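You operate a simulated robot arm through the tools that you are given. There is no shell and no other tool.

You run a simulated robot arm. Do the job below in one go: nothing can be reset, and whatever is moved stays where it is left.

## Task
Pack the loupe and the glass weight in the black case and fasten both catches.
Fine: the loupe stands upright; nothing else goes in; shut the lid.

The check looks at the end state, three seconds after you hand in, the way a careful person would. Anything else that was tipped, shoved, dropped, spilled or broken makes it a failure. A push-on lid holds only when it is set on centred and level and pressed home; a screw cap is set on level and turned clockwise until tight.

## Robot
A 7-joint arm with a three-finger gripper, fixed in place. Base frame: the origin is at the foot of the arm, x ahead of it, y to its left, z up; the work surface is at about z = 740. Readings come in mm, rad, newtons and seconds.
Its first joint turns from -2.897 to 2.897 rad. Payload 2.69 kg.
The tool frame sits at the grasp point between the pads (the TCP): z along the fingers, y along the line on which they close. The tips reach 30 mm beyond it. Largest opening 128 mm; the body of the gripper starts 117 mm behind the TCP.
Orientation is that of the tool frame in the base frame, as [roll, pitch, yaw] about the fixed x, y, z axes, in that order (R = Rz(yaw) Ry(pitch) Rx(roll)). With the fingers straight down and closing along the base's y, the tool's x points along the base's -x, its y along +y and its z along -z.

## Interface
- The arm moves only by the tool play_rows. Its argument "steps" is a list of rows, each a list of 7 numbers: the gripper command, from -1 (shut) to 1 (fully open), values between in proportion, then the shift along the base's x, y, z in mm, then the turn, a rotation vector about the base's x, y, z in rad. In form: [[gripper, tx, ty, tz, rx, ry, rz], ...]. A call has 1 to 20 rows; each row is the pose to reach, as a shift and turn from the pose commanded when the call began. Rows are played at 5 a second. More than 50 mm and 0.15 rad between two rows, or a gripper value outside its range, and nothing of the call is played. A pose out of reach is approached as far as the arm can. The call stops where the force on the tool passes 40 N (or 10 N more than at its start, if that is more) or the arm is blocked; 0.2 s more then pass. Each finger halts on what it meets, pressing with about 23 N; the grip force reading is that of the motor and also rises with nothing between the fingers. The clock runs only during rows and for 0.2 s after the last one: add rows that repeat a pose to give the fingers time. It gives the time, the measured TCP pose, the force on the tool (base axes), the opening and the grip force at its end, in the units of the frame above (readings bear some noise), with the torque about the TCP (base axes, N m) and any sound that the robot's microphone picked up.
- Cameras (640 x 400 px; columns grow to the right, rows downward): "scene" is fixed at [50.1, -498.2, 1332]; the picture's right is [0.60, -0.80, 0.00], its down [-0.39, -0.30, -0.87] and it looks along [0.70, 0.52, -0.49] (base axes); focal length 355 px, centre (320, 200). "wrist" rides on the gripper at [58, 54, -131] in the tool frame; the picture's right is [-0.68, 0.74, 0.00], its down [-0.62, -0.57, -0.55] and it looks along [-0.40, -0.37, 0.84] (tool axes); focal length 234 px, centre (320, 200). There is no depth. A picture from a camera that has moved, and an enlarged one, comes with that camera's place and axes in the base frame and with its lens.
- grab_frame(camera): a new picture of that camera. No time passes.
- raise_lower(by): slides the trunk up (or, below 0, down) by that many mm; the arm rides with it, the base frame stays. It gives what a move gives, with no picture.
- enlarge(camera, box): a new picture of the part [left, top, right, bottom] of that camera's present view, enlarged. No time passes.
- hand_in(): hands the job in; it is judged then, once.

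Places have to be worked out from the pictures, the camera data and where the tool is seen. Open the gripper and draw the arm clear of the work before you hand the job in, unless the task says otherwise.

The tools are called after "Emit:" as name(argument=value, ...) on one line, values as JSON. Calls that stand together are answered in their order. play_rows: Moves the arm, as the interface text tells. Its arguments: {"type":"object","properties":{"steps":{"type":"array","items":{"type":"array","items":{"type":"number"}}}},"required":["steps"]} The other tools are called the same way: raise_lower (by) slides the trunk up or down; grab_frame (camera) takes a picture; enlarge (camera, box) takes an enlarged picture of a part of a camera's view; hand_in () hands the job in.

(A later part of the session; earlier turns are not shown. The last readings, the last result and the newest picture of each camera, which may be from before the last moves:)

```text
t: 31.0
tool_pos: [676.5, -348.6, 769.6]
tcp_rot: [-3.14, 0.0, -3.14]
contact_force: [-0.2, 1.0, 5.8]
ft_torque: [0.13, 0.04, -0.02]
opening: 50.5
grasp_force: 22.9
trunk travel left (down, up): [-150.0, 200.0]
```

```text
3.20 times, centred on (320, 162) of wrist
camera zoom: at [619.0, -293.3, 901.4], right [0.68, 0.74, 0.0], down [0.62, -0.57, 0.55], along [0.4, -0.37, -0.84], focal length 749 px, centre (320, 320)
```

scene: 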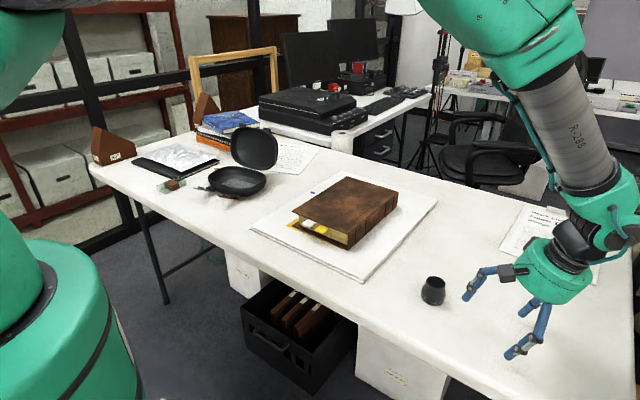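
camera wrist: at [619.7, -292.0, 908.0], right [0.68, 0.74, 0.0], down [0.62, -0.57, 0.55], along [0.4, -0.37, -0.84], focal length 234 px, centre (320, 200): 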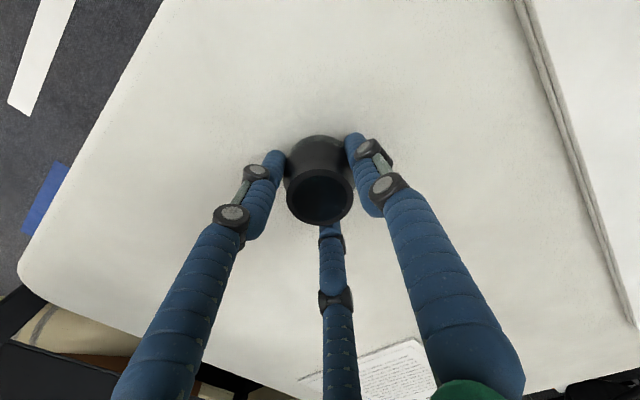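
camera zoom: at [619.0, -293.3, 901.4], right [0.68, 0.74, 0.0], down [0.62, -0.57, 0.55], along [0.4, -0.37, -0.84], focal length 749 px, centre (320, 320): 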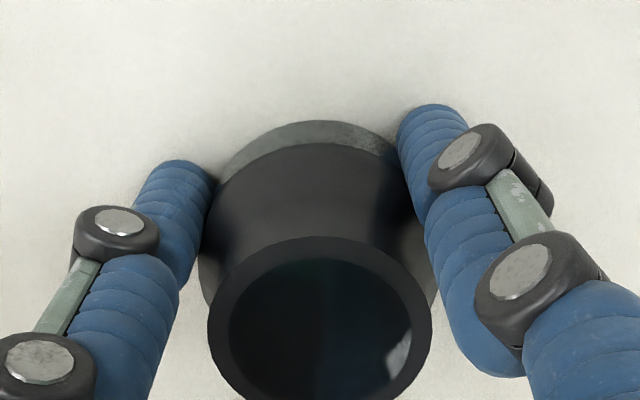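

The shoulder taper makes a base grip slip, but the loupe's collar (about 42 mm, z≈776–787) looks cylindrical. I open, rise so the tips sit at z≈776, and regrip on the collar.

Emit:
play_rows(steps=[[0.0, 0, 0, 0, 0, 0, 0], [0.4, 0, 0, 1, 0, 0, 0], [0.6, 0, 2, 10, 0, 0, 0], [0.6, 0, 2, 30, 0, 0, 0], [0.6, 0, 2, 37, 0, 0, 0], [0.6, 0, 2, 37, 0, 0, 0]])

Emit:
enlarge(camera="wrist", box=[220, 75, 420, 200])

Emit:
enlarge(camera="scene", box=[400, 240, 480, 310])

```text
t: 32.4
tool_pos: [679.2, -344.9, 808.5]
tcp_rot: [-3.141, 0.002, -3.141]
contact_force: [0.0, 0.1, -0.6]
ft_torque: [-0.02, -0.02, 0.02]
opening: 102.4
grasp_force: 0.1
trunk travel left (down, up): [-150.0, 200.0]
```

```text
3.20 times, centred on (320, 138) of wrist
camera zoom: at [619.7, -291.8, 940.1], right [0.68, 0.74, 0.0], down [0.62, -0.57, 0.55], along [0.4, -0.37, -0.84], focal length 749 px, centre (320, 400)
```

zoom: 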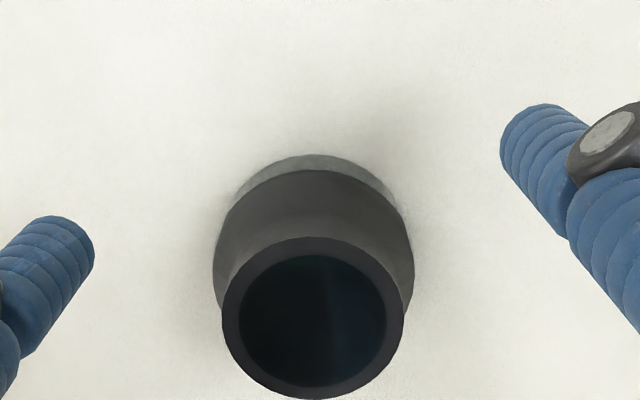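

```text
5.71 times, centred on (440, 275) of scene
camera zoom: at [50.1, -498.2, 1332.0], right [0.6, -0.8, 0.0], down [-0.39, -0.3, -0.87], along [0.7, 0.52, -0.49], focal length 2027 px, centre (-366, -229)
```

zoom: 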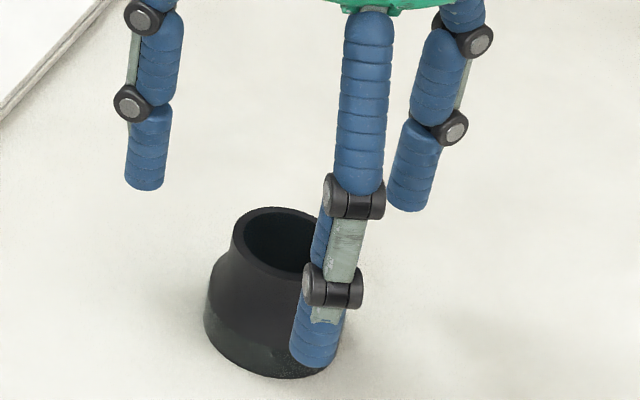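

The rim is about 3 mm to -x of the tool axis; I correct that, lower 2 mm and close on the collar.

Emit:
play_rows(steps=[[0.6, -2.5, -0.5, -2, 0, 0, 0], [0.2, -2.5, -0.5, -2, 0, 0, 0], [-0.2, -2.5, -0.5, -2, 0, 0, 0], [-0.35, -2.5, -0.5, -2, 0, 0, 0], [-0.6, -2.5, -0.5, -2, 0, 0, 0], [-0.6, -2.5, -0.5, -2, 0, 0, 0], [-0.6, -2.5, -0.5, -2, 0, 0, 0]])

Emit:
enlarge(camera="scene", box=[400, 240, 480, 310])

Emit:
enlarge(camera="wrist", box=[220, 100, 420, 225])

```text
t: 34.0
tool_pos: [673.5, -347.2, 806.7]
tcp_rot: [-3.14, 0.001, -3.141]
contact_force: [0.3, -0.7, 1.1]
ft_torque: [-0.05, -0.03, -0.05]
opening: 40.4
grasp_force: 23.1
trunk travel left (down, up): [-150.0, 200.0]
```

```text
5.71 times, centred on (440, 275) of scene
camera zoom: at [50.1, -498.2, 1332.0], right [0.6, -0.8, 0.0], down [-0.39, -0.3, -0.87], along [0.7, 0.52, -0.49], focal length 2027 px, centre (-366, -229)
```

zoom: 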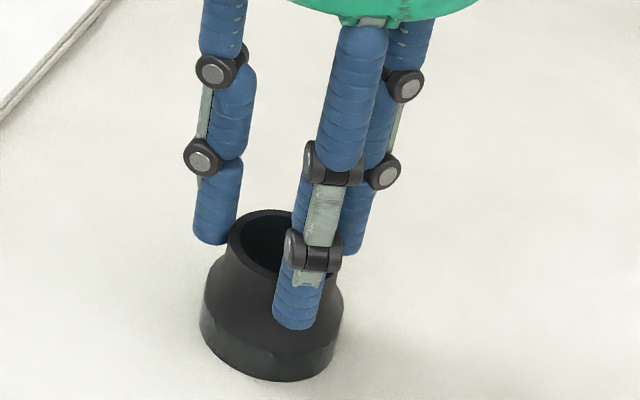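

```text
3.20 times, centred on (320, 162) of wrist
camera zoom: at [616.6, -292.8, 937.5], right [0.68, 0.74, 0.0], down [0.62, -0.57, 0.55], along [0.4, -0.37, -0.84], focal length 749 px, centre (320, 320)
```

zoom: 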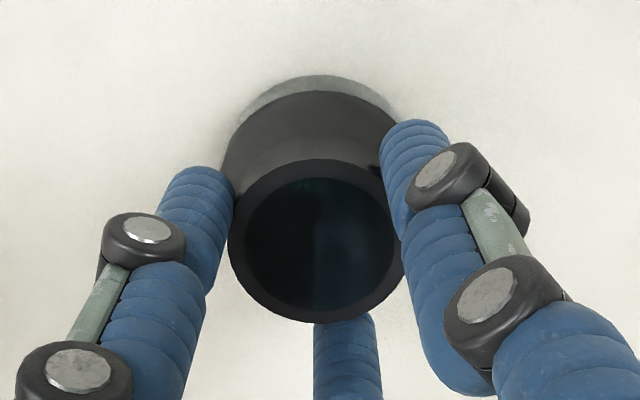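

Closed at 40.4 mm on the collar. I lift slowly and watch whether the opening changes.

Emit:
play_rows(steps=[[-0.6, 0, 0, 1, 0, 0, 0], [-0.6, 0, 0, 3, 0, 0, 0], [-0.6, 0, 0, 6, 0, 0, 0], [-0.6, 0, 0, 10, 0, 0, 0], [-0.6, 0, 0, 15, 0, 0, 0], [-0.6, 0, 0, 15, 0, 0, 0]])

Emit:
enlarge(camera="scene", box=[400, 240, 480, 310])

Emit:
enlarge(camera="wrist", box=[220, 100, 420, 225])

```text
t: 35.4
tool_pos: [675.5, -345.6, 820.3]
tcp_rot: [-3.141, 0.0, 3.14]
contact_force: [0.0, -0.3, 0.1]
ft_torque: [0.0, -0.02, -0.03]
opening: 40.7
grasp_force: 23.3
trunk travel left (down, up): [-150.0, 200.0]
```

```text
5.71 times, centred on (440, 275) of scene
camera zoom: at [50.1, -498.2, 1332.0], right [0.6, -0.8, 0.0], down [-0.39, -0.3, -0.87], along [0.7, 0.52, -0.49], focal length 2027 px, centre (-366, -229)
```

zoom: 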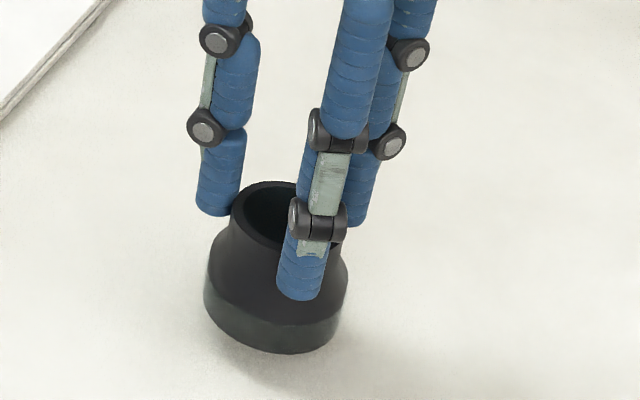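

```text
3.20 times, centred on (320, 162) of wrist
camera zoom: at [616.9, -292.0, 951.5], right [0.68, 0.74, 0.0], down [0.62, -0.57, 0.55], along [0.4, -0.37, -0.84], focal length 749 px, centre (320, 320)
```

zoom: 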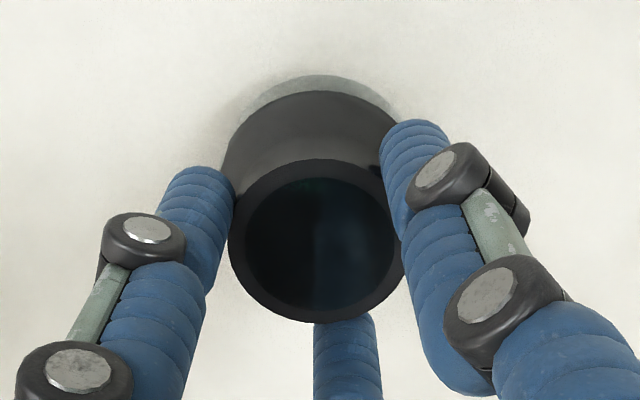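

The loupe lifts cleanly on the collar (bottom about 66 mm below the TCP). I raise it to about z=950 and carry it over to the case side.

Emit:
play_rows(steps=[[-0.6, 0, 0, 40, 0, 0, 0], [-0.6, 0, 0, 80, 0, 0, 0], [-0.6, 3, 20, 115, 0, 0, 0], [-0.6, 9, 62, 130, 0, 0, 0], [-0.6, 15, 106, 130, 0, 0, 0.01], [-0.6, 21, 151, 130, 0, 0, 0.02], [-0.6, 27, 196, 130, 0, 0, 0.03], [-0.6, 33, 241, 130, 0, 0, 0.04], [-0.6, 39, 286, 130, 0, 0, 0.05], [-0.6, 45, 331, 130, 0, 0, 0.06], [-0.6, 51, 376, 130, 0, 0, 0.07], [-0.6, 57, 421, 130, 0, 0, 0.08], [-0.6, 63, 466, 130, 0, 0, 0.09], [-0.6, 69, 511, 130, 0, 0, 0.1], [-0.6, 75, 556, 130, 0, 0, 0.11], [-0.6, 81, 601, 130, 0, 0, 0.113], [-0.6, 87, 645, 130, 0, 0, 0.113], [-0.6, 87, 645, 130, 0, 0, 0.113]])

Emit:
grab_frame(camera="wrist")

Emit:
grab_frame(camera="scene")

```text
t: 39.2
tool_pos: [761.4, 300.0, 945.8]
tcp_rot: [3.141, -0.001, -3.028]
contact_force: [-0.1, -0.1, -0.1]
ft_torque: [-0.03, -0.01, 0.01]
opening: 40.6
grasp_force: 22.6
trunk travel left (down, up): [-150.0, 200.0]
```

```text
taken
camera wrist: at [698.5, 346.9, 1078.1], right [0.59, 0.81, 0.0], down [0.68, -0.49, 0.55], along [0.44, -0.32, -0.84], focal length 234 px, centre (320, 200)
```

wrist: 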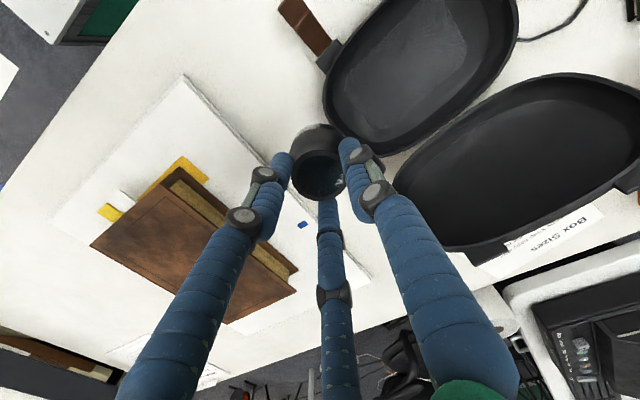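

```text
taken
```

scene: 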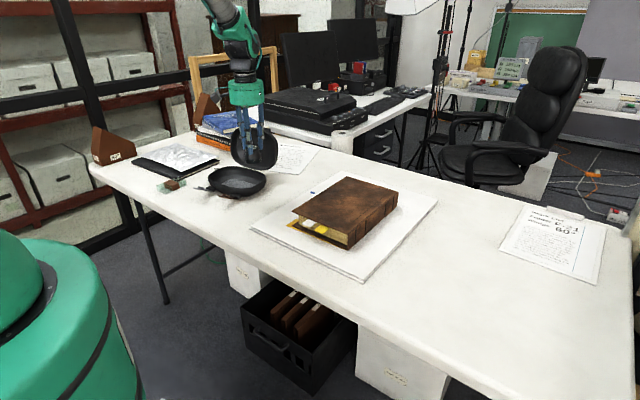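

Still holding at 40.6 mm. I'll enlarge the case in this view to refine its floor-pad position before placing.

Emit:
enlarge(camera="wrist", box=[280, 0, 520, 150])

```text
2.67 times, centred on (400, 75) of wrist
camera zoom: at [698.5, 346.9, 1078.1], right [0.59, 0.81, 0.0], down [0.68, -0.49, 0.55], along [0.44, -0.32, -0.84], focal length 624 px, centre (107, 533)
```

zoom: 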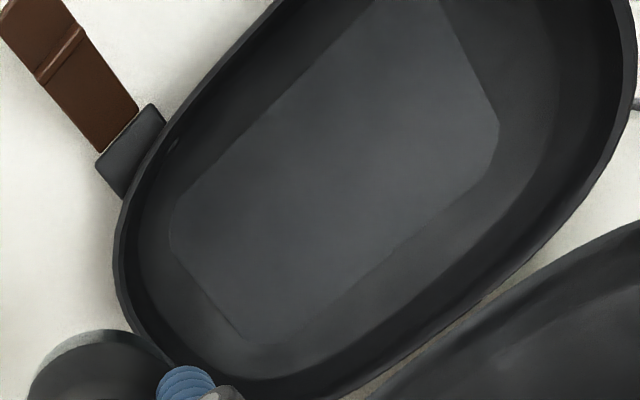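

The loupe is secure. I move over the case's right half at height (still z≈946) to get a better view of the interior around the drop point.

Emit:
play_rows(steps=[[-0.6, 5, 30, 0, 0, 0, 0], [-0.6, 12, 60, 0, 0, 0, 0], [-0.6, 18, 75, 0, 0, 0, 0], [-0.6, 18, 75, 0, 0, 0, 0]])

Emit:
grab_frame(camera="wrist")

Emit:
enlarge(camera="wrist", box=[200, 0, 480, 175])

Emit:
enlarge(camera="scene", box=[180, 80, 308, 210])

```text
t: 40.2
tool_pos: [780.5, 375.2, 948.8]
tcp_rot: [3.141, 0.001, -3.029]
contact_force: [0.2, 0.3, -0.8]
ft_torque: [-0.01, 0.0, -0.02]
opening: 40.8
grasp_force: 23.0
trunk travel left (down, up): [-150.0, 200.0]
```

```text
taken
camera wrist: at [717.1, 421.6, 1080.7], right [0.59, 0.81, 0.0], down [0.68, -0.49, 0.55], along [0.44, -0.32, -0.84], focal length 234 px, centre (320, 200)
```

wrist: 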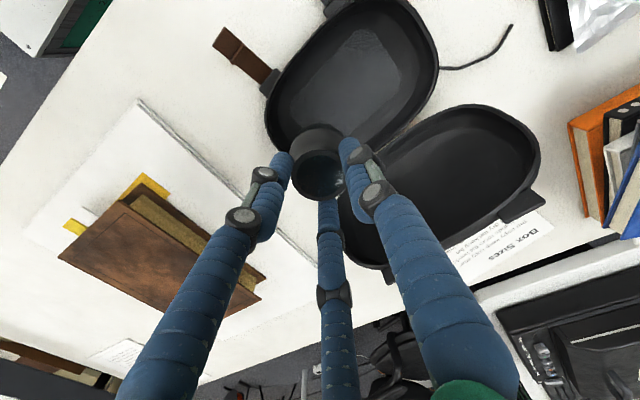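

```text
2.29 times, centred on (340, 88) of wrist
camera zoom: at [717.1, 421.6, 1080.7], right [0.59, 0.81, 0.0], down [0.68, -0.49, 0.55], along [0.44, -0.32, -0.84], focal length 535 px, centre (274, 457)
```

zoom: 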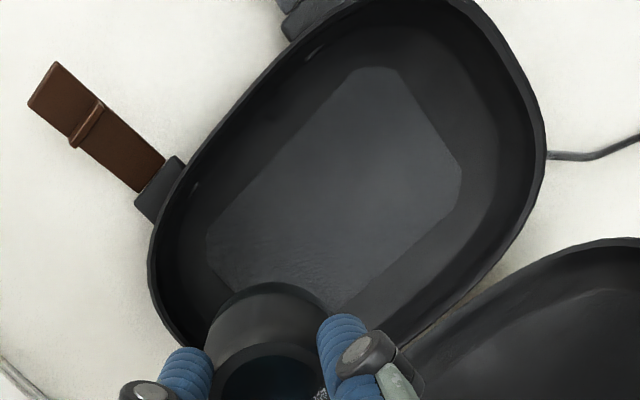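

```text
3.08 times, centred on (244, 145) of scene
camera zoom: at [50.1, -498.2, 1332.0], right [0.6, -0.8, 0.0], down [-0.39, -0.3, -0.87], along [0.7, 0.52, -0.49], focal length 1091 px, centre (554, 369)
```

zoom: 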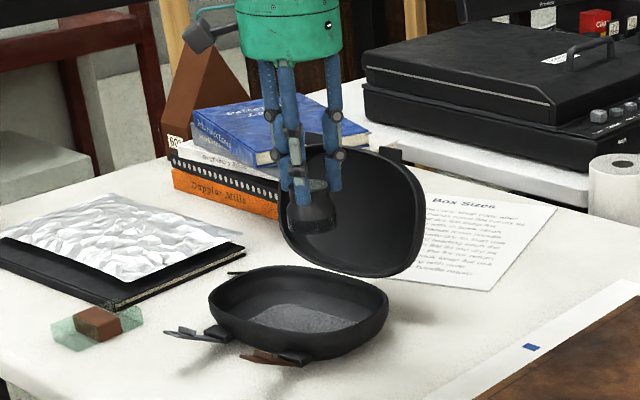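

The pad spans roughly w=±70 mm, d=±47 mm about (778,415), yawed ~6.5°. I'll set the loupe at about (782,378); first descend to ~6 mm above the expected floor and check.

Emit:
play_rows(steps=[[-0.6, 1.5, 3.5, -20, 0, 0, 0], [-0.6, 1.5, 3.5, -55, 0, 0, 0], [-0.6, 1.5, 3.5, -90, 0, 0, 0], [-0.6, 1.5, 3.5, -115, 0, 0, 0], [-0.6, 1.5, 3.5, -128, 0, 0, 0], [-0.6, 1.5, 3.5, -128, 0, 0, 0]])

Emit:
grab_frame(camera="wrist")

Emit:
enlarge(camera="scene", box=[180, 110, 308, 210])

```text
t: 41.6
tool_pos: [781.3, 376.9, 821.9]
tcp_rot: [3.141, 0.002, -3.029]
contact_force: [-0.1, 0.9, -0.9]
ft_torque: [0.01, 0.0, -0.04]
opening: 40.6
grasp_force: 23.2
trunk travel left (down, up): [-150.0, 200.0]
```

```text
taken
camera wrist: at [717.9, 424.0, 953.9], right [0.59, 0.81, 0.0], down [0.68, -0.49, 0.55], along [0.44, -0.32, -0.84], focal length 234 px, centre (320, 200)
```

wrist: 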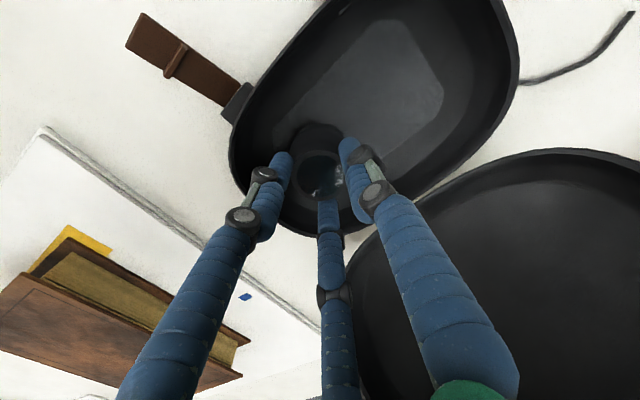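

```text
4.00 times, centred on (244, 160) of scene
camera zoom: at [50.1, -498.2, 1332.0], right [0.6, -0.8, 0.0], down [-0.39, -0.3, -0.87], along [0.7, 0.52, -0.49], focal length 1419 px, centre (624, 360)
```

zoom: 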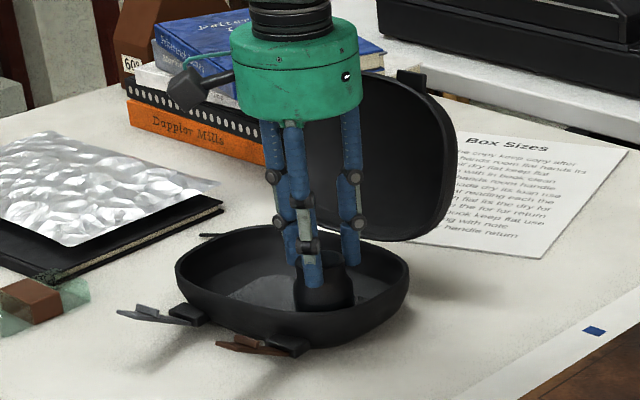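

The loupe is inside the base walls, about 10 mm above the floor. I lower it 1 mm at a time to feel the floor.

Emit:
play_rows(steps=[[-0.6, 0, 0, -2, 0, 0, 0], [-0.6, 0, 0, -4, 0, 0, 0], [-0.6, 0, 0, -6, 0, 0, 0], [-0.6, 0, 0, -7, 0, 0, 0], [-0.6, 0, 0, -8, 0, 0, 0], [-0.6, 0, 0, -9, 0, 0, 0]])

```text
t: 43.0
tool_pos: [780.5, 376.4, 813.2]
tcp_rot: [-3.141, 0.001, -3.029]
contact_force: [-0.3, 0.1, -1.5]
ft_torque: [0.0, 0.01, -0.01]
opening: 40.5
grasp_force: 23.4
trunk travel left (down, up): [-150.0, 200.0]
```

No contact yet at 813; I continue.

Emit:
play_rows(steps=[[-0.6, 0, 0, -1, 0, 0, 0], [-0.6, 0, 0, -2, 0, 0, 0], [-0.6, 0, 0, -3, 0, 0, 0]])

```text
t: 43.8
tool_pos: [783.2, 378.5, 810.7]
tcp_rot: [-3.141, -0.003, -3.03]
contact_force: [-1.2, -0.1, 5.6]
ft_torque: [-0.02, 0.12, 0.03]
opening: 40.9
grasp_force: 22.6
trunk travel left (down, up): [-150.0, 200.0]
```

Contact (5.6 N), so the loupe stands on the floor pad. I open gently to ~60 mm and rise straight up.

Emit:
play_rows(steps=[[-0.4, 0, 0, 0, 0, 0, 0], [-0.3, 0, 0, 0, 0, 0, 0], [-0.2, 0, 0, 0, 0, 0, 0], [-0.1, 0, 0, 0, 0, 0, 0], [-0.1, 0, 0, 0, 0, 0, 0], [-0.1, 0, 0, 10, 0, 0, 0], [-0.1, 0, 0, 30, 0, 0, 0], [-0.1, 0, 0, 70, 0, 0, 0], [-0.1, 0, 0, 110, 0, 0, 0], [0.2, 0, 0, 150, 0, 0, 0], [0.2, 0, 0, 170, 0, 0, 0]])

Emit:
grab_frame(camera="wrist")

Emit:
enlarge(camera="scene", box=[180, 110, 308, 210])

```text
t: 46.2
tool_pos: [783.7, 376.3, 977.6]
tcp_rot: [-3.141, 0.001, -3.029]
contact_force: [0.1, 0.1, 0.5]
ft_torque: [-0.01, -0.02, -0.01]
opening: 76.8
grasp_force: 0.1
trunk travel left (down, up): [-150.0, 200.0]
```

```text
taken
camera wrist: at [718.5, 422.5, 1109.2], right [0.59, 0.81, 0.0], down [0.68, -0.49, 0.55], along [0.44, -0.32, -0.84], focal length 234 px, centre (320, 200)
```

wrist: 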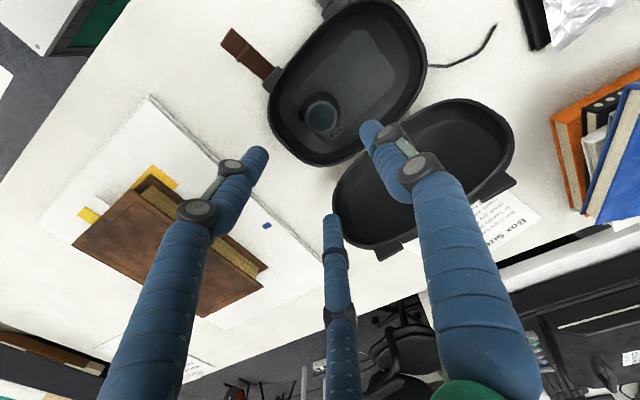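

```text
4.00 times, centred on (244, 160) of scene
camera zoom: at [50.1, -498.2, 1332.0], right [0.6, -0.8, 0.0], down [-0.39, -0.3, -0.87], along [0.7, 0.52, -0.49], focal length 1419 px, centre (624, 360)
```

zoom: 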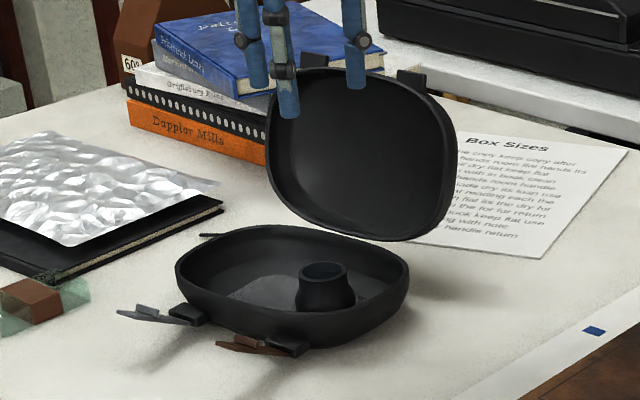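

The loupe stands upright in the case. I enlarge to see exactly where it sits and how much room is left.

Emit:
enlarge(camera="wrist", box=[240, 0, 440, 170])

```text
2.35 times, centred on (340, 85) of wrist
camera zoom: at [718.5, 422.5, 1109.2], right [0.59, 0.81, 0.0], down [0.68, -0.49, 0.55], along [0.44, -0.32, -0.84], focal length 551 px, centre (273, 471)
```

zoom: 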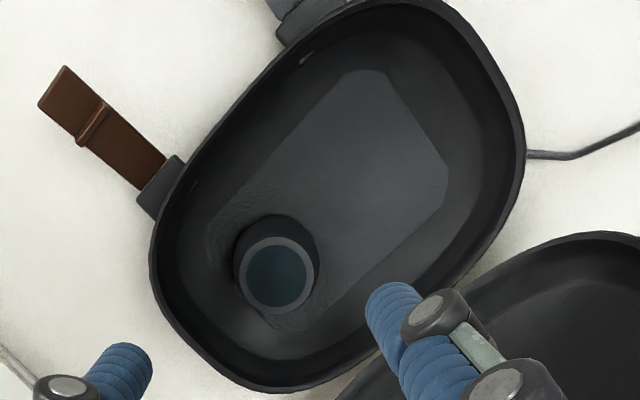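

The loupe sits at about (781,379), leaving the left half free. Now I move over to the glass weight near (643,617) to look at it from above.

Emit:
play_rows(steps=[[0.6, -30, 30, 0, 0, 0, -0.02], [1, -60, 65, 0, 0, 0, -0.04], [1, -85, 100, 0, 0, 0, -0.06], [1, -105, 140, 0, 0, 0, -0.08], [1, -120, 180, -10, 0, 0, -0.1], [1, -135, 215, -30, 0, 0, -0.113], [1, -140, 240, -55, 0, 0, -0.113], [1, -140, 240, -55, 0, 0, -0.113]])

Emit:
grab_frame(camera="wrist")

Emit:
enlarge(camera="wrist", box=[220, 60, 420, 185])

```text
t: 48.0
tool_pos: [641.7, 622.4, 924.9]
tcp_rot: [-3.14, 0.0, 3.141]
contact_force: [0.5, 0.1, 0.2]
ft_torque: [-0.05, 0.05, 0.01]
opening: 128.0
grasp_force: 0.1
trunk travel left (down, up): [-150.0, 200.0]
```

```text
taken
camera wrist: at [583.5, 676.1, 1056.1], right [0.68, 0.74, 0.0], down [0.62, -0.57, 0.55], along [0.4, -0.37, -0.84], focal length 234 px, centre (320, 200)
```

wrist: 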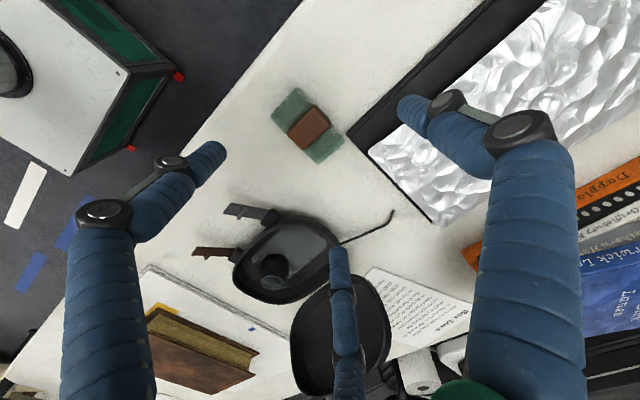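

```text
3.20 times, centred on (320, 122) of wrist
camera zoom: at [583.5, 676.1, 1056.1], right [0.68, 0.74, 0.0], down [0.62, -0.57, 0.55], along [0.4, -0.37, -0.84], focal length 749 px, centre (320, 448)
```

zoom: 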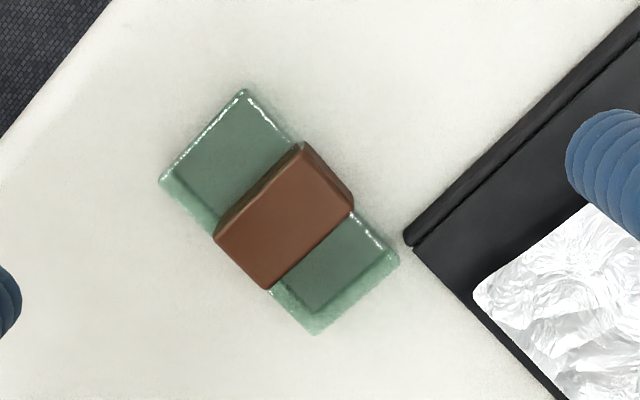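

The weight lies at x≈594–683, y≈580–630 (88 × 49 mm, about 20 mm thick, nearly axis-aligned), with the folder corner about 6 mm from its far-left corner. With three fingers I centre the TCP at (638.7, 594) so one finger takes the +y side and two the -y side, and descend to z≈800 first.

Emit:
play_rows(steps=[[1, -2.9, -28.2, -20, 0, 0, 0.026], [1, -2.9, -28.2, -60, 0, 0, 0.026], [1, -2.9, -28.2, -95, 0, 0, 0.026], [1, -2.9, -28.2, -120, 0, 0, 0.026], [1, -2.9, -28.2, -120, 0, 0, 0.026]])

Emit:
grab_frame(camera="wrist")

Emit:
enlarge(camera="wrist", box=[200, 80, 440, 230])

Emit:
enlarge(camera="scene", box=[110, 100, 238, 200])

```text
t: 49.2
tool_pos: [641.0, 588.7, 806.9]
tcp_rot: [-3.141, 0.0, -3.114]
contact_force: [0.1, -0.5, -0.5]
ft_torque: [0.0, 0.02, 0.02]
opening: 128.0
grasp_force: 0.1
trunk travel left (down, up): [-150.0, 200.0]
```

```text
taken
camera wrist: at [580.4, 640.8, 938.8], right [0.66, 0.75, 0.0], down [0.63, -0.55, 0.55], along [0.41, -0.36, -0.84], focal length 234 px, centre (320, 200)
```

wrist: 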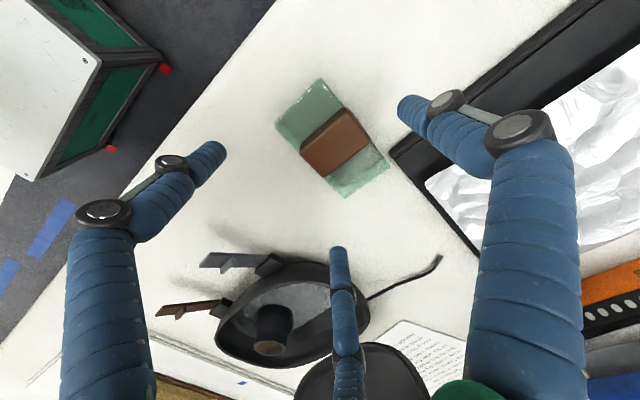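

```text
2.67 times, centred on (320, 155) of wrist
camera zoom: at [580.4, 640.8, 938.8], right [0.66, 0.75, 0.0], down [0.63, -0.55, 0.55], along [0.41, -0.36, -0.84], focal length 624 px, centre (320, 320)
```

zoom: 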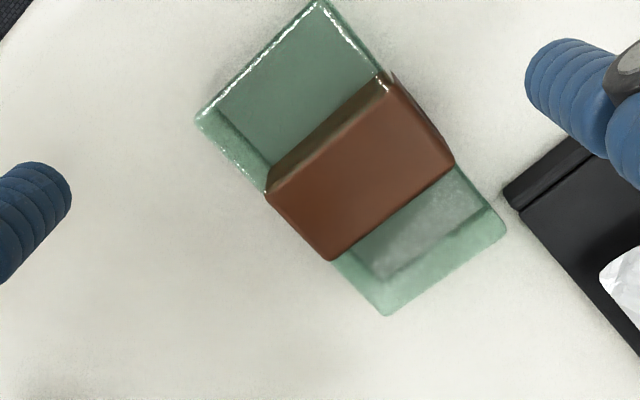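

```text
4.00 times, centred on (174, 150) of scene
camera zoom: at [50.1, -498.2, 1332.0], right [0.6, -0.8, 0.0], down [-0.39, -0.3, -0.87], along [0.7, 0.52, -0.49], focal length 1419 px, centre (904, 400)
```

zoom: 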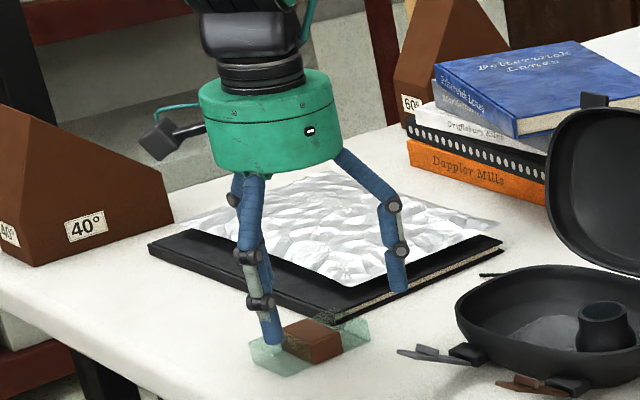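

The block's outline gives centre ≈(638,605.4), 87 × 48 mm; the tool is ~6 mm short in y. I correct that, descend to TCP z≈773 and look before closing.

Emit:
play_rows(steps=[[1, -1, 6, -10, 0, 0, 0], [1, -1, 6, -20, 0, 0, 0], [1, -1, 6, -28, 0, 0, 0], [1, -1, 6, -32.5, 0, 0, 0], [1, -1, 6, -32.5, 0, 0, 0], [1, -1, 6, -32.5, 0, 0, 0]])

Emit:
enlarge(camera="wrist", box=[180, 80, 480, 270])

Emit:
enlarge(camera="scene", box=[130, 130, 230, 210])

```text
t: 50.6
tool_pos: [639.5, 593.7, 771.3]
tcp_rot: [3.14, 0.0, -3.118]
contact_force: [-0.3, 0.1, 0.2]
ft_torque: [0.0, 0.04, -0.01]
opening: 127.9
grasp_force: 0.0
trunk travel left (down, up): [-150.0, 200.0]
```

```text
2.11 times, centred on (330, 175) of wrist
camera zoom: at [579.7, 646.2, 904.4], right [0.66, 0.75, 0.0], down [0.63, -0.55, 0.55], along [0.41, -0.36, -0.84], focal length 493 px, centre (299, 253)
```

zoom: 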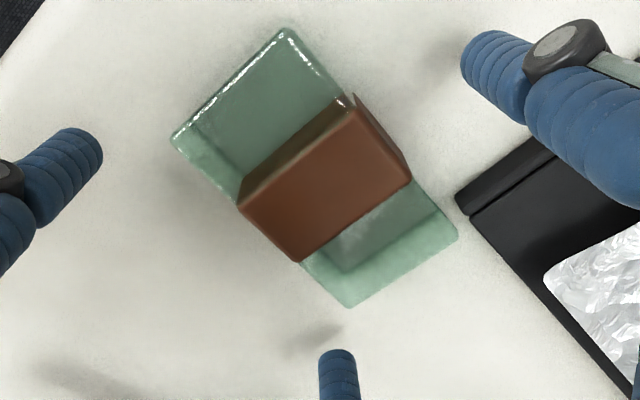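

```text
5.00 times, centred on (180, 170) of scene
camera zoom: at [50.1, -498.2, 1332.0], right [0.6, -0.8, 0.0], down [-0.39, -0.3, -0.87], along [0.7, 0.52, -0.49], focal length 1773 px, centre (1020, 350)
```

zoom: 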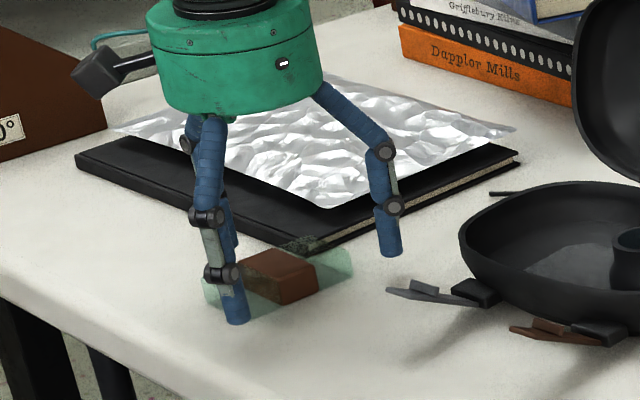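

Fingers straddle the block with the folder clear. Now I close gradually onto it.

Emit:
play_rows(steps=[[0.6, 0, 0, 0, 0, 0, 0], [0.4, 0, 0, 0, 0, 0, 0], [0.25, 0, 0, 0, 0, 0, 0], [0.15, 0, 0, 0, 0, 0, 0], [0.05, 0, 0, 0, 0, 0, 0], [-0.1, 0, 0, 0, 0, 0, 0], [-0.1, 0, 0, 0, 0, 0, 0]])

Emit:
enlarge(camera="wrist", box=[180, 80, 480, 270])

Emit:
enlarge(camera="scene", box=[130, 130, 230, 210])

```text
t: 52.2
tool_pos: [639.4, 594.7, 772.3]
tcp_rot: [-3.14, 0.0, -3.114]
contact_force: [-0.1, -0.4, 2.4]
ft_torque: [0.04, 0.02, -0.01]
opening: 70.7
grasp_force: 23.6
trunk travel left (down, up): [-150.0, 200.0]
```

```text
2.11 times, centred on (330, 175) of wrist
camera zoom: at [579.7, 646.2, 904.6], right [0.66, 0.75, 0.0], down [0.63, -0.55, 0.55], along [0.41, -0.36, -0.84], focal length 493 px, centre (299, 253)
```

zoom: 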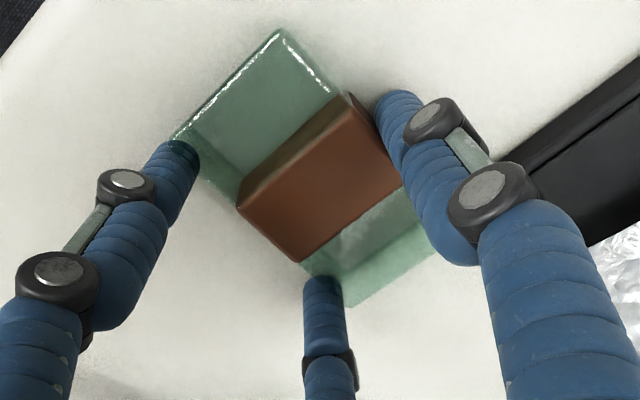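

```text
5.00 times, centred on (180, 170) of scene
camera zoom: at [50.1, -498.2, 1332.0], right [0.6, -0.8, 0.0], down [-0.39, -0.3, -0.87], along [0.7, 0.52, -0.49], focal length 1773 px, centre (1020, 350)
```

zoom: 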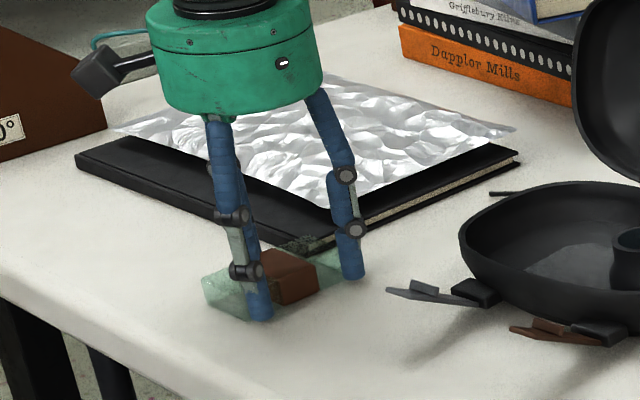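

Opening stopped at 70.7 mm, exactly as predicted for a 49 mm block held by three fingers. I lift slowly and check the hold.

Emit:
play_rows(steps=[[-0.15, 0, 0, 1, 0, 0, 0], [-0.15, 0, 0, 3, 0, 0, 0], [-0.15, 0, 0, 6, 0, 0, 0], [-0.15, 0, 0, 10, 0, 0, 0], [-0.15, 0, 0, 15, 0, 0, 0], [-0.15, 0, 0, 15, 0, 0, 0]])

Emit:
enlarge(camera="wrist", box=[180, 80, 480, 270])

Emit:
enlarge(camera="scene", box=[130, 130, 230, 210])

```text
t: 53.6
tool_pos: [639.3, 596.1, 787.7]
tcp_rot: [-3.141, 0.0, -3.116]
contact_force: [0.5, -0.1, -2.9]
ft_torque: [-0.04, -0.02, 0.02]
opening: 70.5
grasp_force: 22.7
trunk travel left (down, up): [-150.0, 200.0]
```

```text
2.11 times, centred on (330, 175) of wrist
camera zoom: at [579.5, 647.2, 919.9], right [0.66, 0.75, 0.0], down [0.63, -0.55, 0.55], along [0.41, -0.36, -0.84], focal length 493 px, centre (299, 253)
```

zoom: 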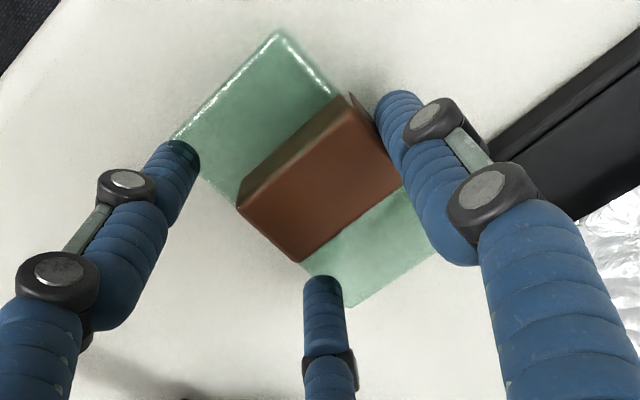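

```text
5.00 times, centred on (180, 170) of scene
camera zoom: at [50.1, -498.2, 1332.0], right [0.6, -0.8, 0.0], down [-0.39, -0.3, -0.87], along [0.7, 0.52, -0.49], focal length 1773 px, centre (1020, 350)
```

zoom: 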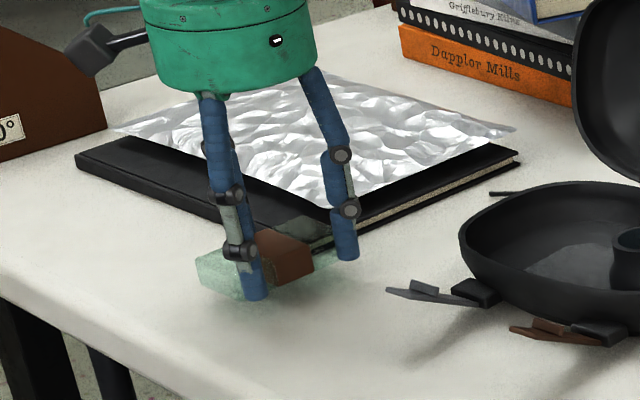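

The weight lifts level (about 3 N). I raise it to z≈950 and carry it over the left half of the case, turning to match the case yaw.

Emit:
play_rows(steps=[[-0.15, 0, 0, 30, 0, 0, 0], [-0.15, 0, 0, 70, 0, 0, 0], [-0.15, 0, 0, 110, 0, 0, 0], [-0.15, 0, 0, 145, 0, 0, 0], [-0.15, 15, -18, 163, 0, 0, 0.015], [-0.15, 40, -46, 163, 0, 0, 0.03], [-0.15, 65, -76, 163, 0, 0, 0.045], [-0.15, 90, -106, 163, 0, 0, 0.06], [-0.15, 115, -134, 163, 0, 0, 0.075], [-0.15, 132, -155, 163, 0, 0, 0.087], [-0.15, 138, -161, 163, 0, 0, 0.087], [-0.15, 138, -161, 163, 0, 0, 0.087], [-0.15, 138, -161, 163, 0, 0, 0.087]])

Emit:
grab_frame(camera="wrist")

Emit:
enlarge(camera="wrist", box=[180, 0, 500, 200])

Emit:
enlarge(camera="scene", box=[180, 80, 308, 210])

```text
t: 56.4
tool_pos: [777.2, 434.7, 948.0]
tcp_rot: [3.141, 0.0, -3.028]
contact_force: [-0.2, -0.1, -2.5]
ft_torque: [-0.02, -0.04, 0.01]
opening: 70.8
grasp_force: 23.1
trunk travel left (down, up): [-150.0, 200.0]
```

```text
taken
camera wrist: at [713.0, 481.7, 1079.4], right [0.59, 0.81, 0.0], down [0.68, -0.49, 0.55], along [0.44, -0.32, -0.84], focal length 234 px, centre (320, 200)
```

wrist: 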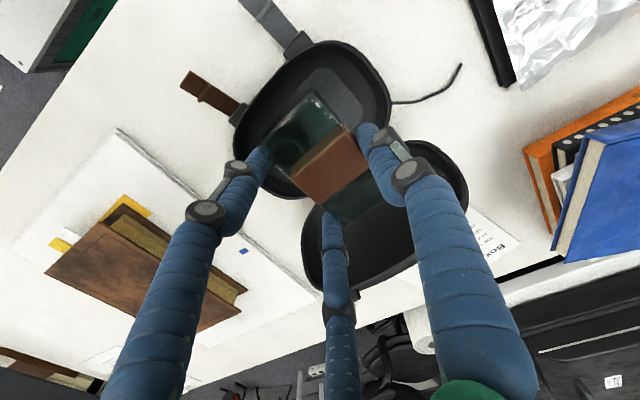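

```text
2.00 times, centred on (340, 100) of wrist
camera zoom: at [713.0, 481.7, 1079.4], right [0.59, 0.81, 0.0], down [0.68, -0.49, 0.55], along [0.44, -0.32, -0.84], focal length 468 px, centre (280, 400)
```

zoom: 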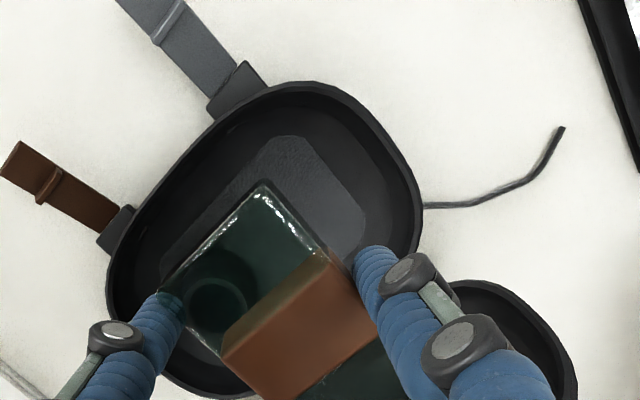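

```text
3.08 times, centred on (244, 145) of scene
camera zoom: at [50.1, -498.2, 1332.0], right [0.6, -0.8, 0.0], down [-0.39, -0.3, -0.87], along [0.7, 0.52, -0.49], focal length 1091 px, centre (554, 369)
```

zoom: 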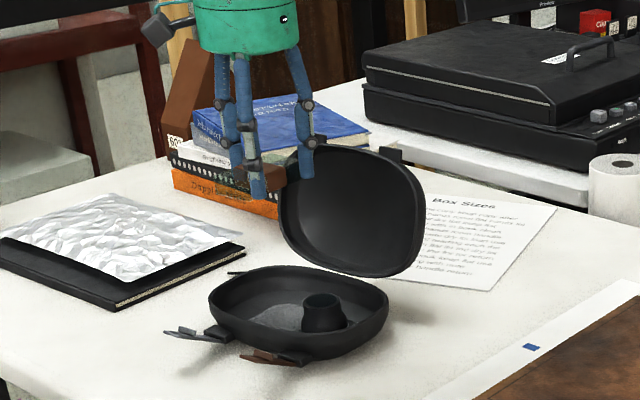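

The case interior matches my estimate and the loupe is clear of the drop zone. I descend to about 8 mm above the floor first.

Emit:
play_rows(steps=[[-0.15, 0, 0, -40, 0, 0, 0], [-0.15, 0, 0, -80, 0, 0, 0], [-0.15, 0, 0, -115, 0, 0, 0], [-0.15, 0, 0, -140, 0, 0, 0], [-0.15, 0, 0, -155, 0, 0, 0], [-0.15, 0, 0, -165, 0, 0, 0], [-0.15, 0, 0, -165, 0, 0, 0]])

Emit:
grab_frame(camera="wrist")

Emit:
enlarge(camera="scene", box=[190, 120, 290, 210])

```text
t: 58.0
tool_pos: [775.8, 434.1, 785.0]
tcp_rot: [3.141, 0.001, -3.03]
contact_force: [0.0, 0.0, -2.5]
ft_torque: [-0.02, 0.02, 0.01]
opening: 70.7
grasp_force: 22.8
trunk travel left (down, up): [-150.0, 200.0]
```

```text
taken
camera wrist: at [712.3, 481.2, 917.0], right [0.59, 0.81, 0.0], down [0.68, -0.49, 0.55], along [0.44, -0.32, -0.84], focal length 234 px, centre (320, 200)
```

wrist: 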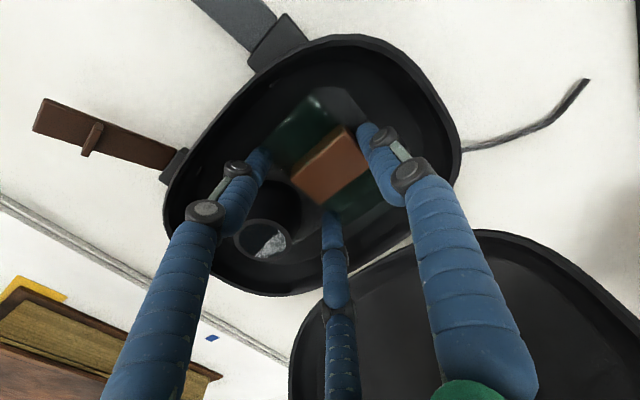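

```text
4.44 times, centred on (240, 165) of scene
camera zoom: at [50.1, -498.2, 1332.0], right [0.6, -0.8, 0.0], down [-0.39, -0.3, -0.87], along [0.7, 0.52, -0.49], focal length 1576 px, centre (676, 356)
```

zoom: 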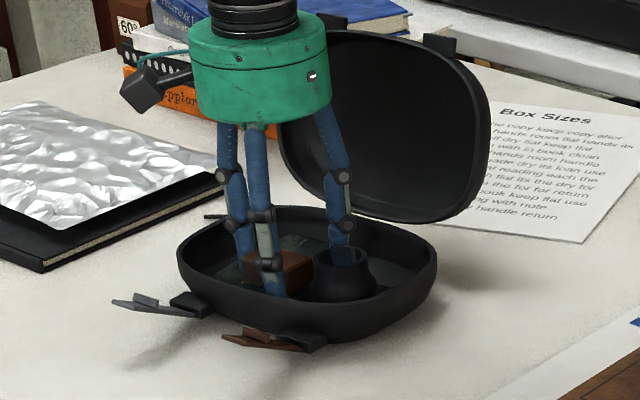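

All clear around the loupe and walls. I lower the last millimetres slowly.

Emit:
play_rows(steps=[[-0.15, 0, 0, -2, 0, 0, 0], [-0.15, 0, 0, -4, 0, 0, 0], [-0.15, 0, 0, -5, 0, 0, 0], [-0.15, 0, 0, -6, 0, 0, 0], [-0.15, 0, 0, -7, 0, 0, 0], [-0.15, 0, 0, -8, 0, 0, 0]])

```text
t: 59.4
tool_pos: [777.3, 434.0, 776.8]
tcp_rot: [-3.141, 0.0, -3.03]
contact_force: [1.0, -1.4, -0.6]
ft_torque: [0.02, 0.03, 0.04]
opening: 70.8
grasp_force: 22.6
trunk travel left (down, up): [-150.0, 200.0]
```

The load is easing (−2.5 to −0.6 N), so the block is touching; one more millimetre.

Emit:
play_rows(steps=[[-0.15, 0, 0, -0.7, 0, 0, 0], [-0.15, 0, 0, -1.4, 0, 0, 0]])

```text
t: 60.0
tool_pos: [776.6, 433.4, 778.8]
tcp_rot: [3.14, 0.002, -3.029]
contact_force: [1.3, -0.7, 13.2]
ft_torque: [0.13, 0.67, 0.03]
opening: 70.6
grasp_force: 22.9
trunk travel left (down, up): [-150.0, 200.0]
```

Contact is at the block's front end (torque says about 50 mm toward -x), so I lift 4 mm, shift it 4 mm toward the hinge to sit fully on the pad, and lower again.

Emit:
play_rows(steps=[[-0.15, 0, 0, 2, 0, 0, 0], [-0.15, 2, 0.2, 5, 0, 0, 0], [-0.15, 4, 0.4, 5, 0, 0, 0], [-0.15, 4, 0.4, 3, 0, 0, 0], [-0.15, 4, 0.4, 2, 0, 0, 0], [-0.15, 4, 0.4, 1, 0, 0, 0], [-0.15, 4, 0.4, 0.3, 0, 0, 0]])

Emit:
enlarge(camera="scene", box=[200, 150, 280, 205])

Emit:
enlarge(camera="wrist", box=[200, 60, 420, 240])

```text
t: 61.6
tool_pos: [780.6, 434.0, 778.3]
tcp_rot: [3.141, 0.0, -3.027]
contact_force: [-9.8, -2.5, 14.8]
ft_torque: [0.09, 0.34, 0.16]
opening: 70.9
grasp_force: 23.2
trunk travel left (down, up): [-150.0, 200.0]
```

```text
7.27 times, centred on (240, 178) of scene
camera zoom: at [50.1, -498.2, 1332.0], right [0.6, -0.8, 0.0], down [-0.39, -0.3, -0.87], along [0.7, 0.52, -0.49], focal length 2580 px, centre (902, 364)
```

zoom: 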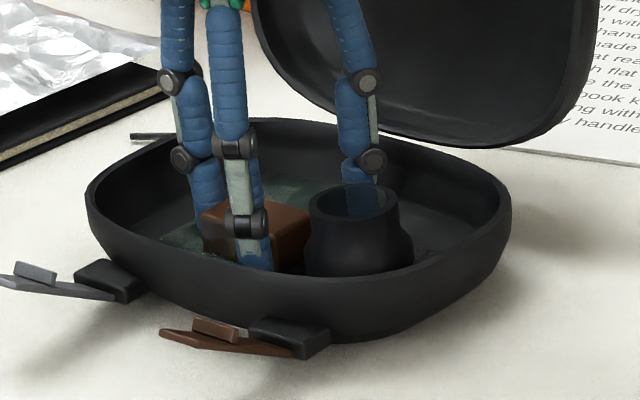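

```text
2.22 times, centred on (310, 150) of wrist
camera zoom: at [716.7, 481.2, 909.3], right [0.59, 0.81, 0.0], down [0.67, -0.49, 0.55], along [0.44, -0.32, -0.84], focal length 520 px, centre (342, 311)
```

zoom: 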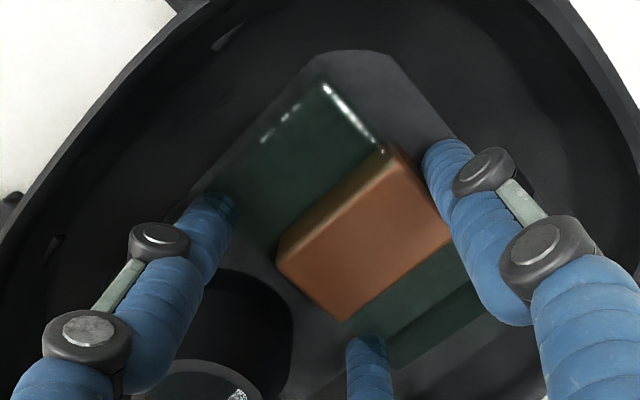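

The pressure is now centred on the block (flat on the pad) with only a side load from arm compliance. I ease up 1 mm, open slightly in stages, then rise straight up.

Emit:
play_rows(steps=[[-0.15, 0, 0, 0.8, 0, 0, 0], [-0.15, -0.5, 0, 1.2, 0, 0, 0], [0.12, -0.5, 0, 1.2, 0, 0, 0], [0.16, -0.5, 0, 1.2, 0, 0, 0], [0.2, -0.5, 0, 1.2, 0, 0, 0], [0.24, -0.5, 0, 1.5, 0, 0, 0], [0.24, -0.5, 0, 1.5, 0, 0, 0]])

Emit:
enlarge(camera="wrist", box=[200, 60, 420, 240])

Emit:
enlarge(camera="scene", box=[200, 150, 280, 205])

```text
t: 63.2
tool_pos: [779.4, 434.3, 778.3]
tcp_rot: [-3.141, 0.0, -3.029]
contact_force: [-0.5, 0.3, -0.4]
ft_torque: [0.05, 0.01, -0.02]
opening: 79.4
grasp_force: 0.0
trunk travel left (down, up): [-150.0, 200.0]
```

```text
2.22 times, centred on (310, 150) of wrist
camera zoom: at [716.3, 481.2, 909.0], right [0.59, 0.81, 0.0], down [0.68, -0.49, 0.55], along [0.44, -0.32, -0.84], focal length 520 px, centre (342, 311)
```

zoom: 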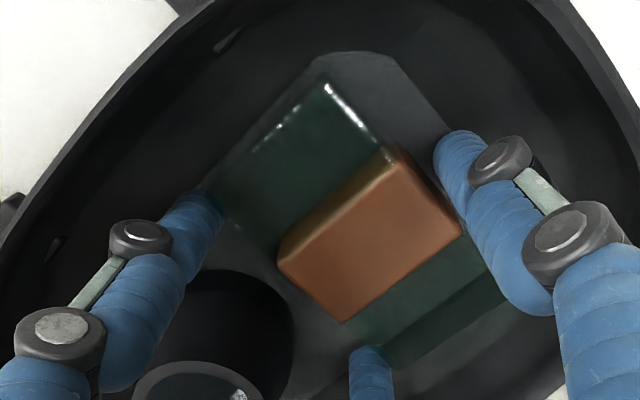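

```text
7.27 times, centred on (240, 178) of scene
camera zoom: at [50.1, -498.2, 1332.0], right [0.6, -0.8, 0.0], down [-0.39, -0.3, -0.87], along [0.7, 0.52, -0.49], focal length 2580 px, centre (902, 364)
```

zoom: 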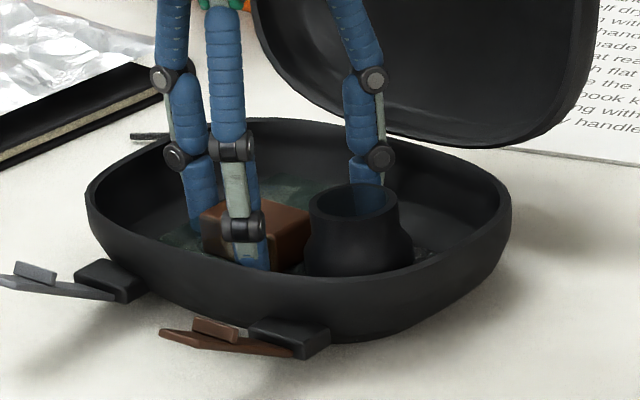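

Released cleanly with no residual force. I rise straight up with the same opening, then look.

Emit:
play_rows(steps=[[0.24, 0, 0, 5, 0, 0, 0], [0.24, 0, 0, 20, 0, 0, 0], [0.24, 0, 0, 50, 0, 0, 0], [0.24, 0, 0, 90, 0, 0, 0], [0.24, 0, 0, 135, 0, 0, 0], [0.24, 0, 0, 180, 0, 0, 0], [0.24, -30, 0, 220, 0, 0, 0], [0.24, -60, 0, 240, 0, 0, 0], [0.24, -60, 0, 240, 0, 0, 0]])

Emit:
grab_frame(camera="wrist")

Emit:
enlarge(camera="scene", box=[190, 110, 290, 210])

```text
t: 65.2
tool_pos: [720.9, 434.5, 1020.9]
tcp_rot: [-3.141, 0.0, -3.03]
contact_force: [0.0, 0.1, -0.3]
ft_torque: [0.03, -0.07, 0.02]
opening: 79.3
grasp_force: 0.0
trunk travel left (down, up): [-150.0, 200.0]
```

```text
taken
camera wrist: at [657.2, 481.2, 1152.0], right [0.59, 0.81, 0.0], down [0.68, -0.49, 0.55], along [0.44, -0.32, -0.84], focal length 234 px, centre (320, 200)
```

wrist: 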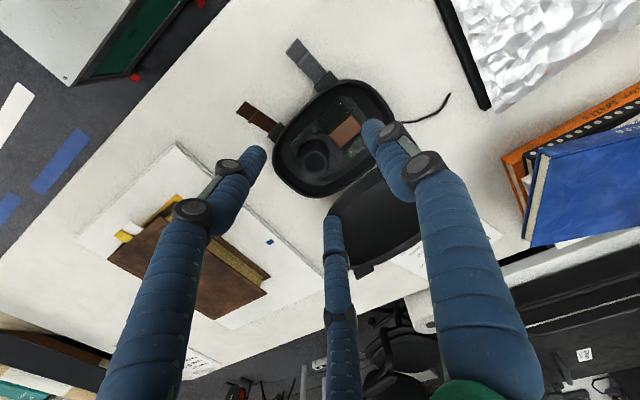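

```text
4.00 times, centred on (240, 160) of scene
camera zoom: at [50.1, -498.2, 1332.0], right [0.6, -0.8, 0.0], down [-0.39, -0.3, -0.87], along [0.7, 0.52, -0.49], focal length 1419 px, centre (640, 360)
```

zoom: 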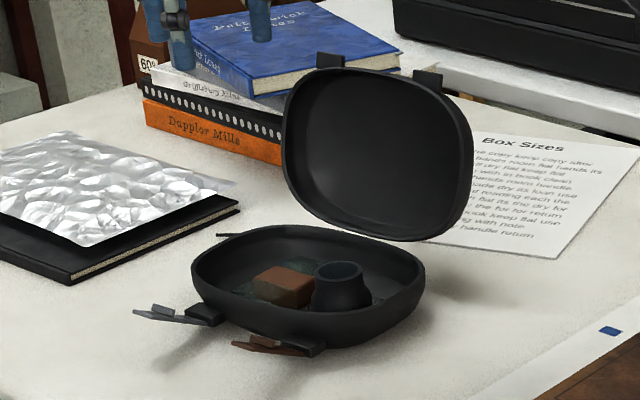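

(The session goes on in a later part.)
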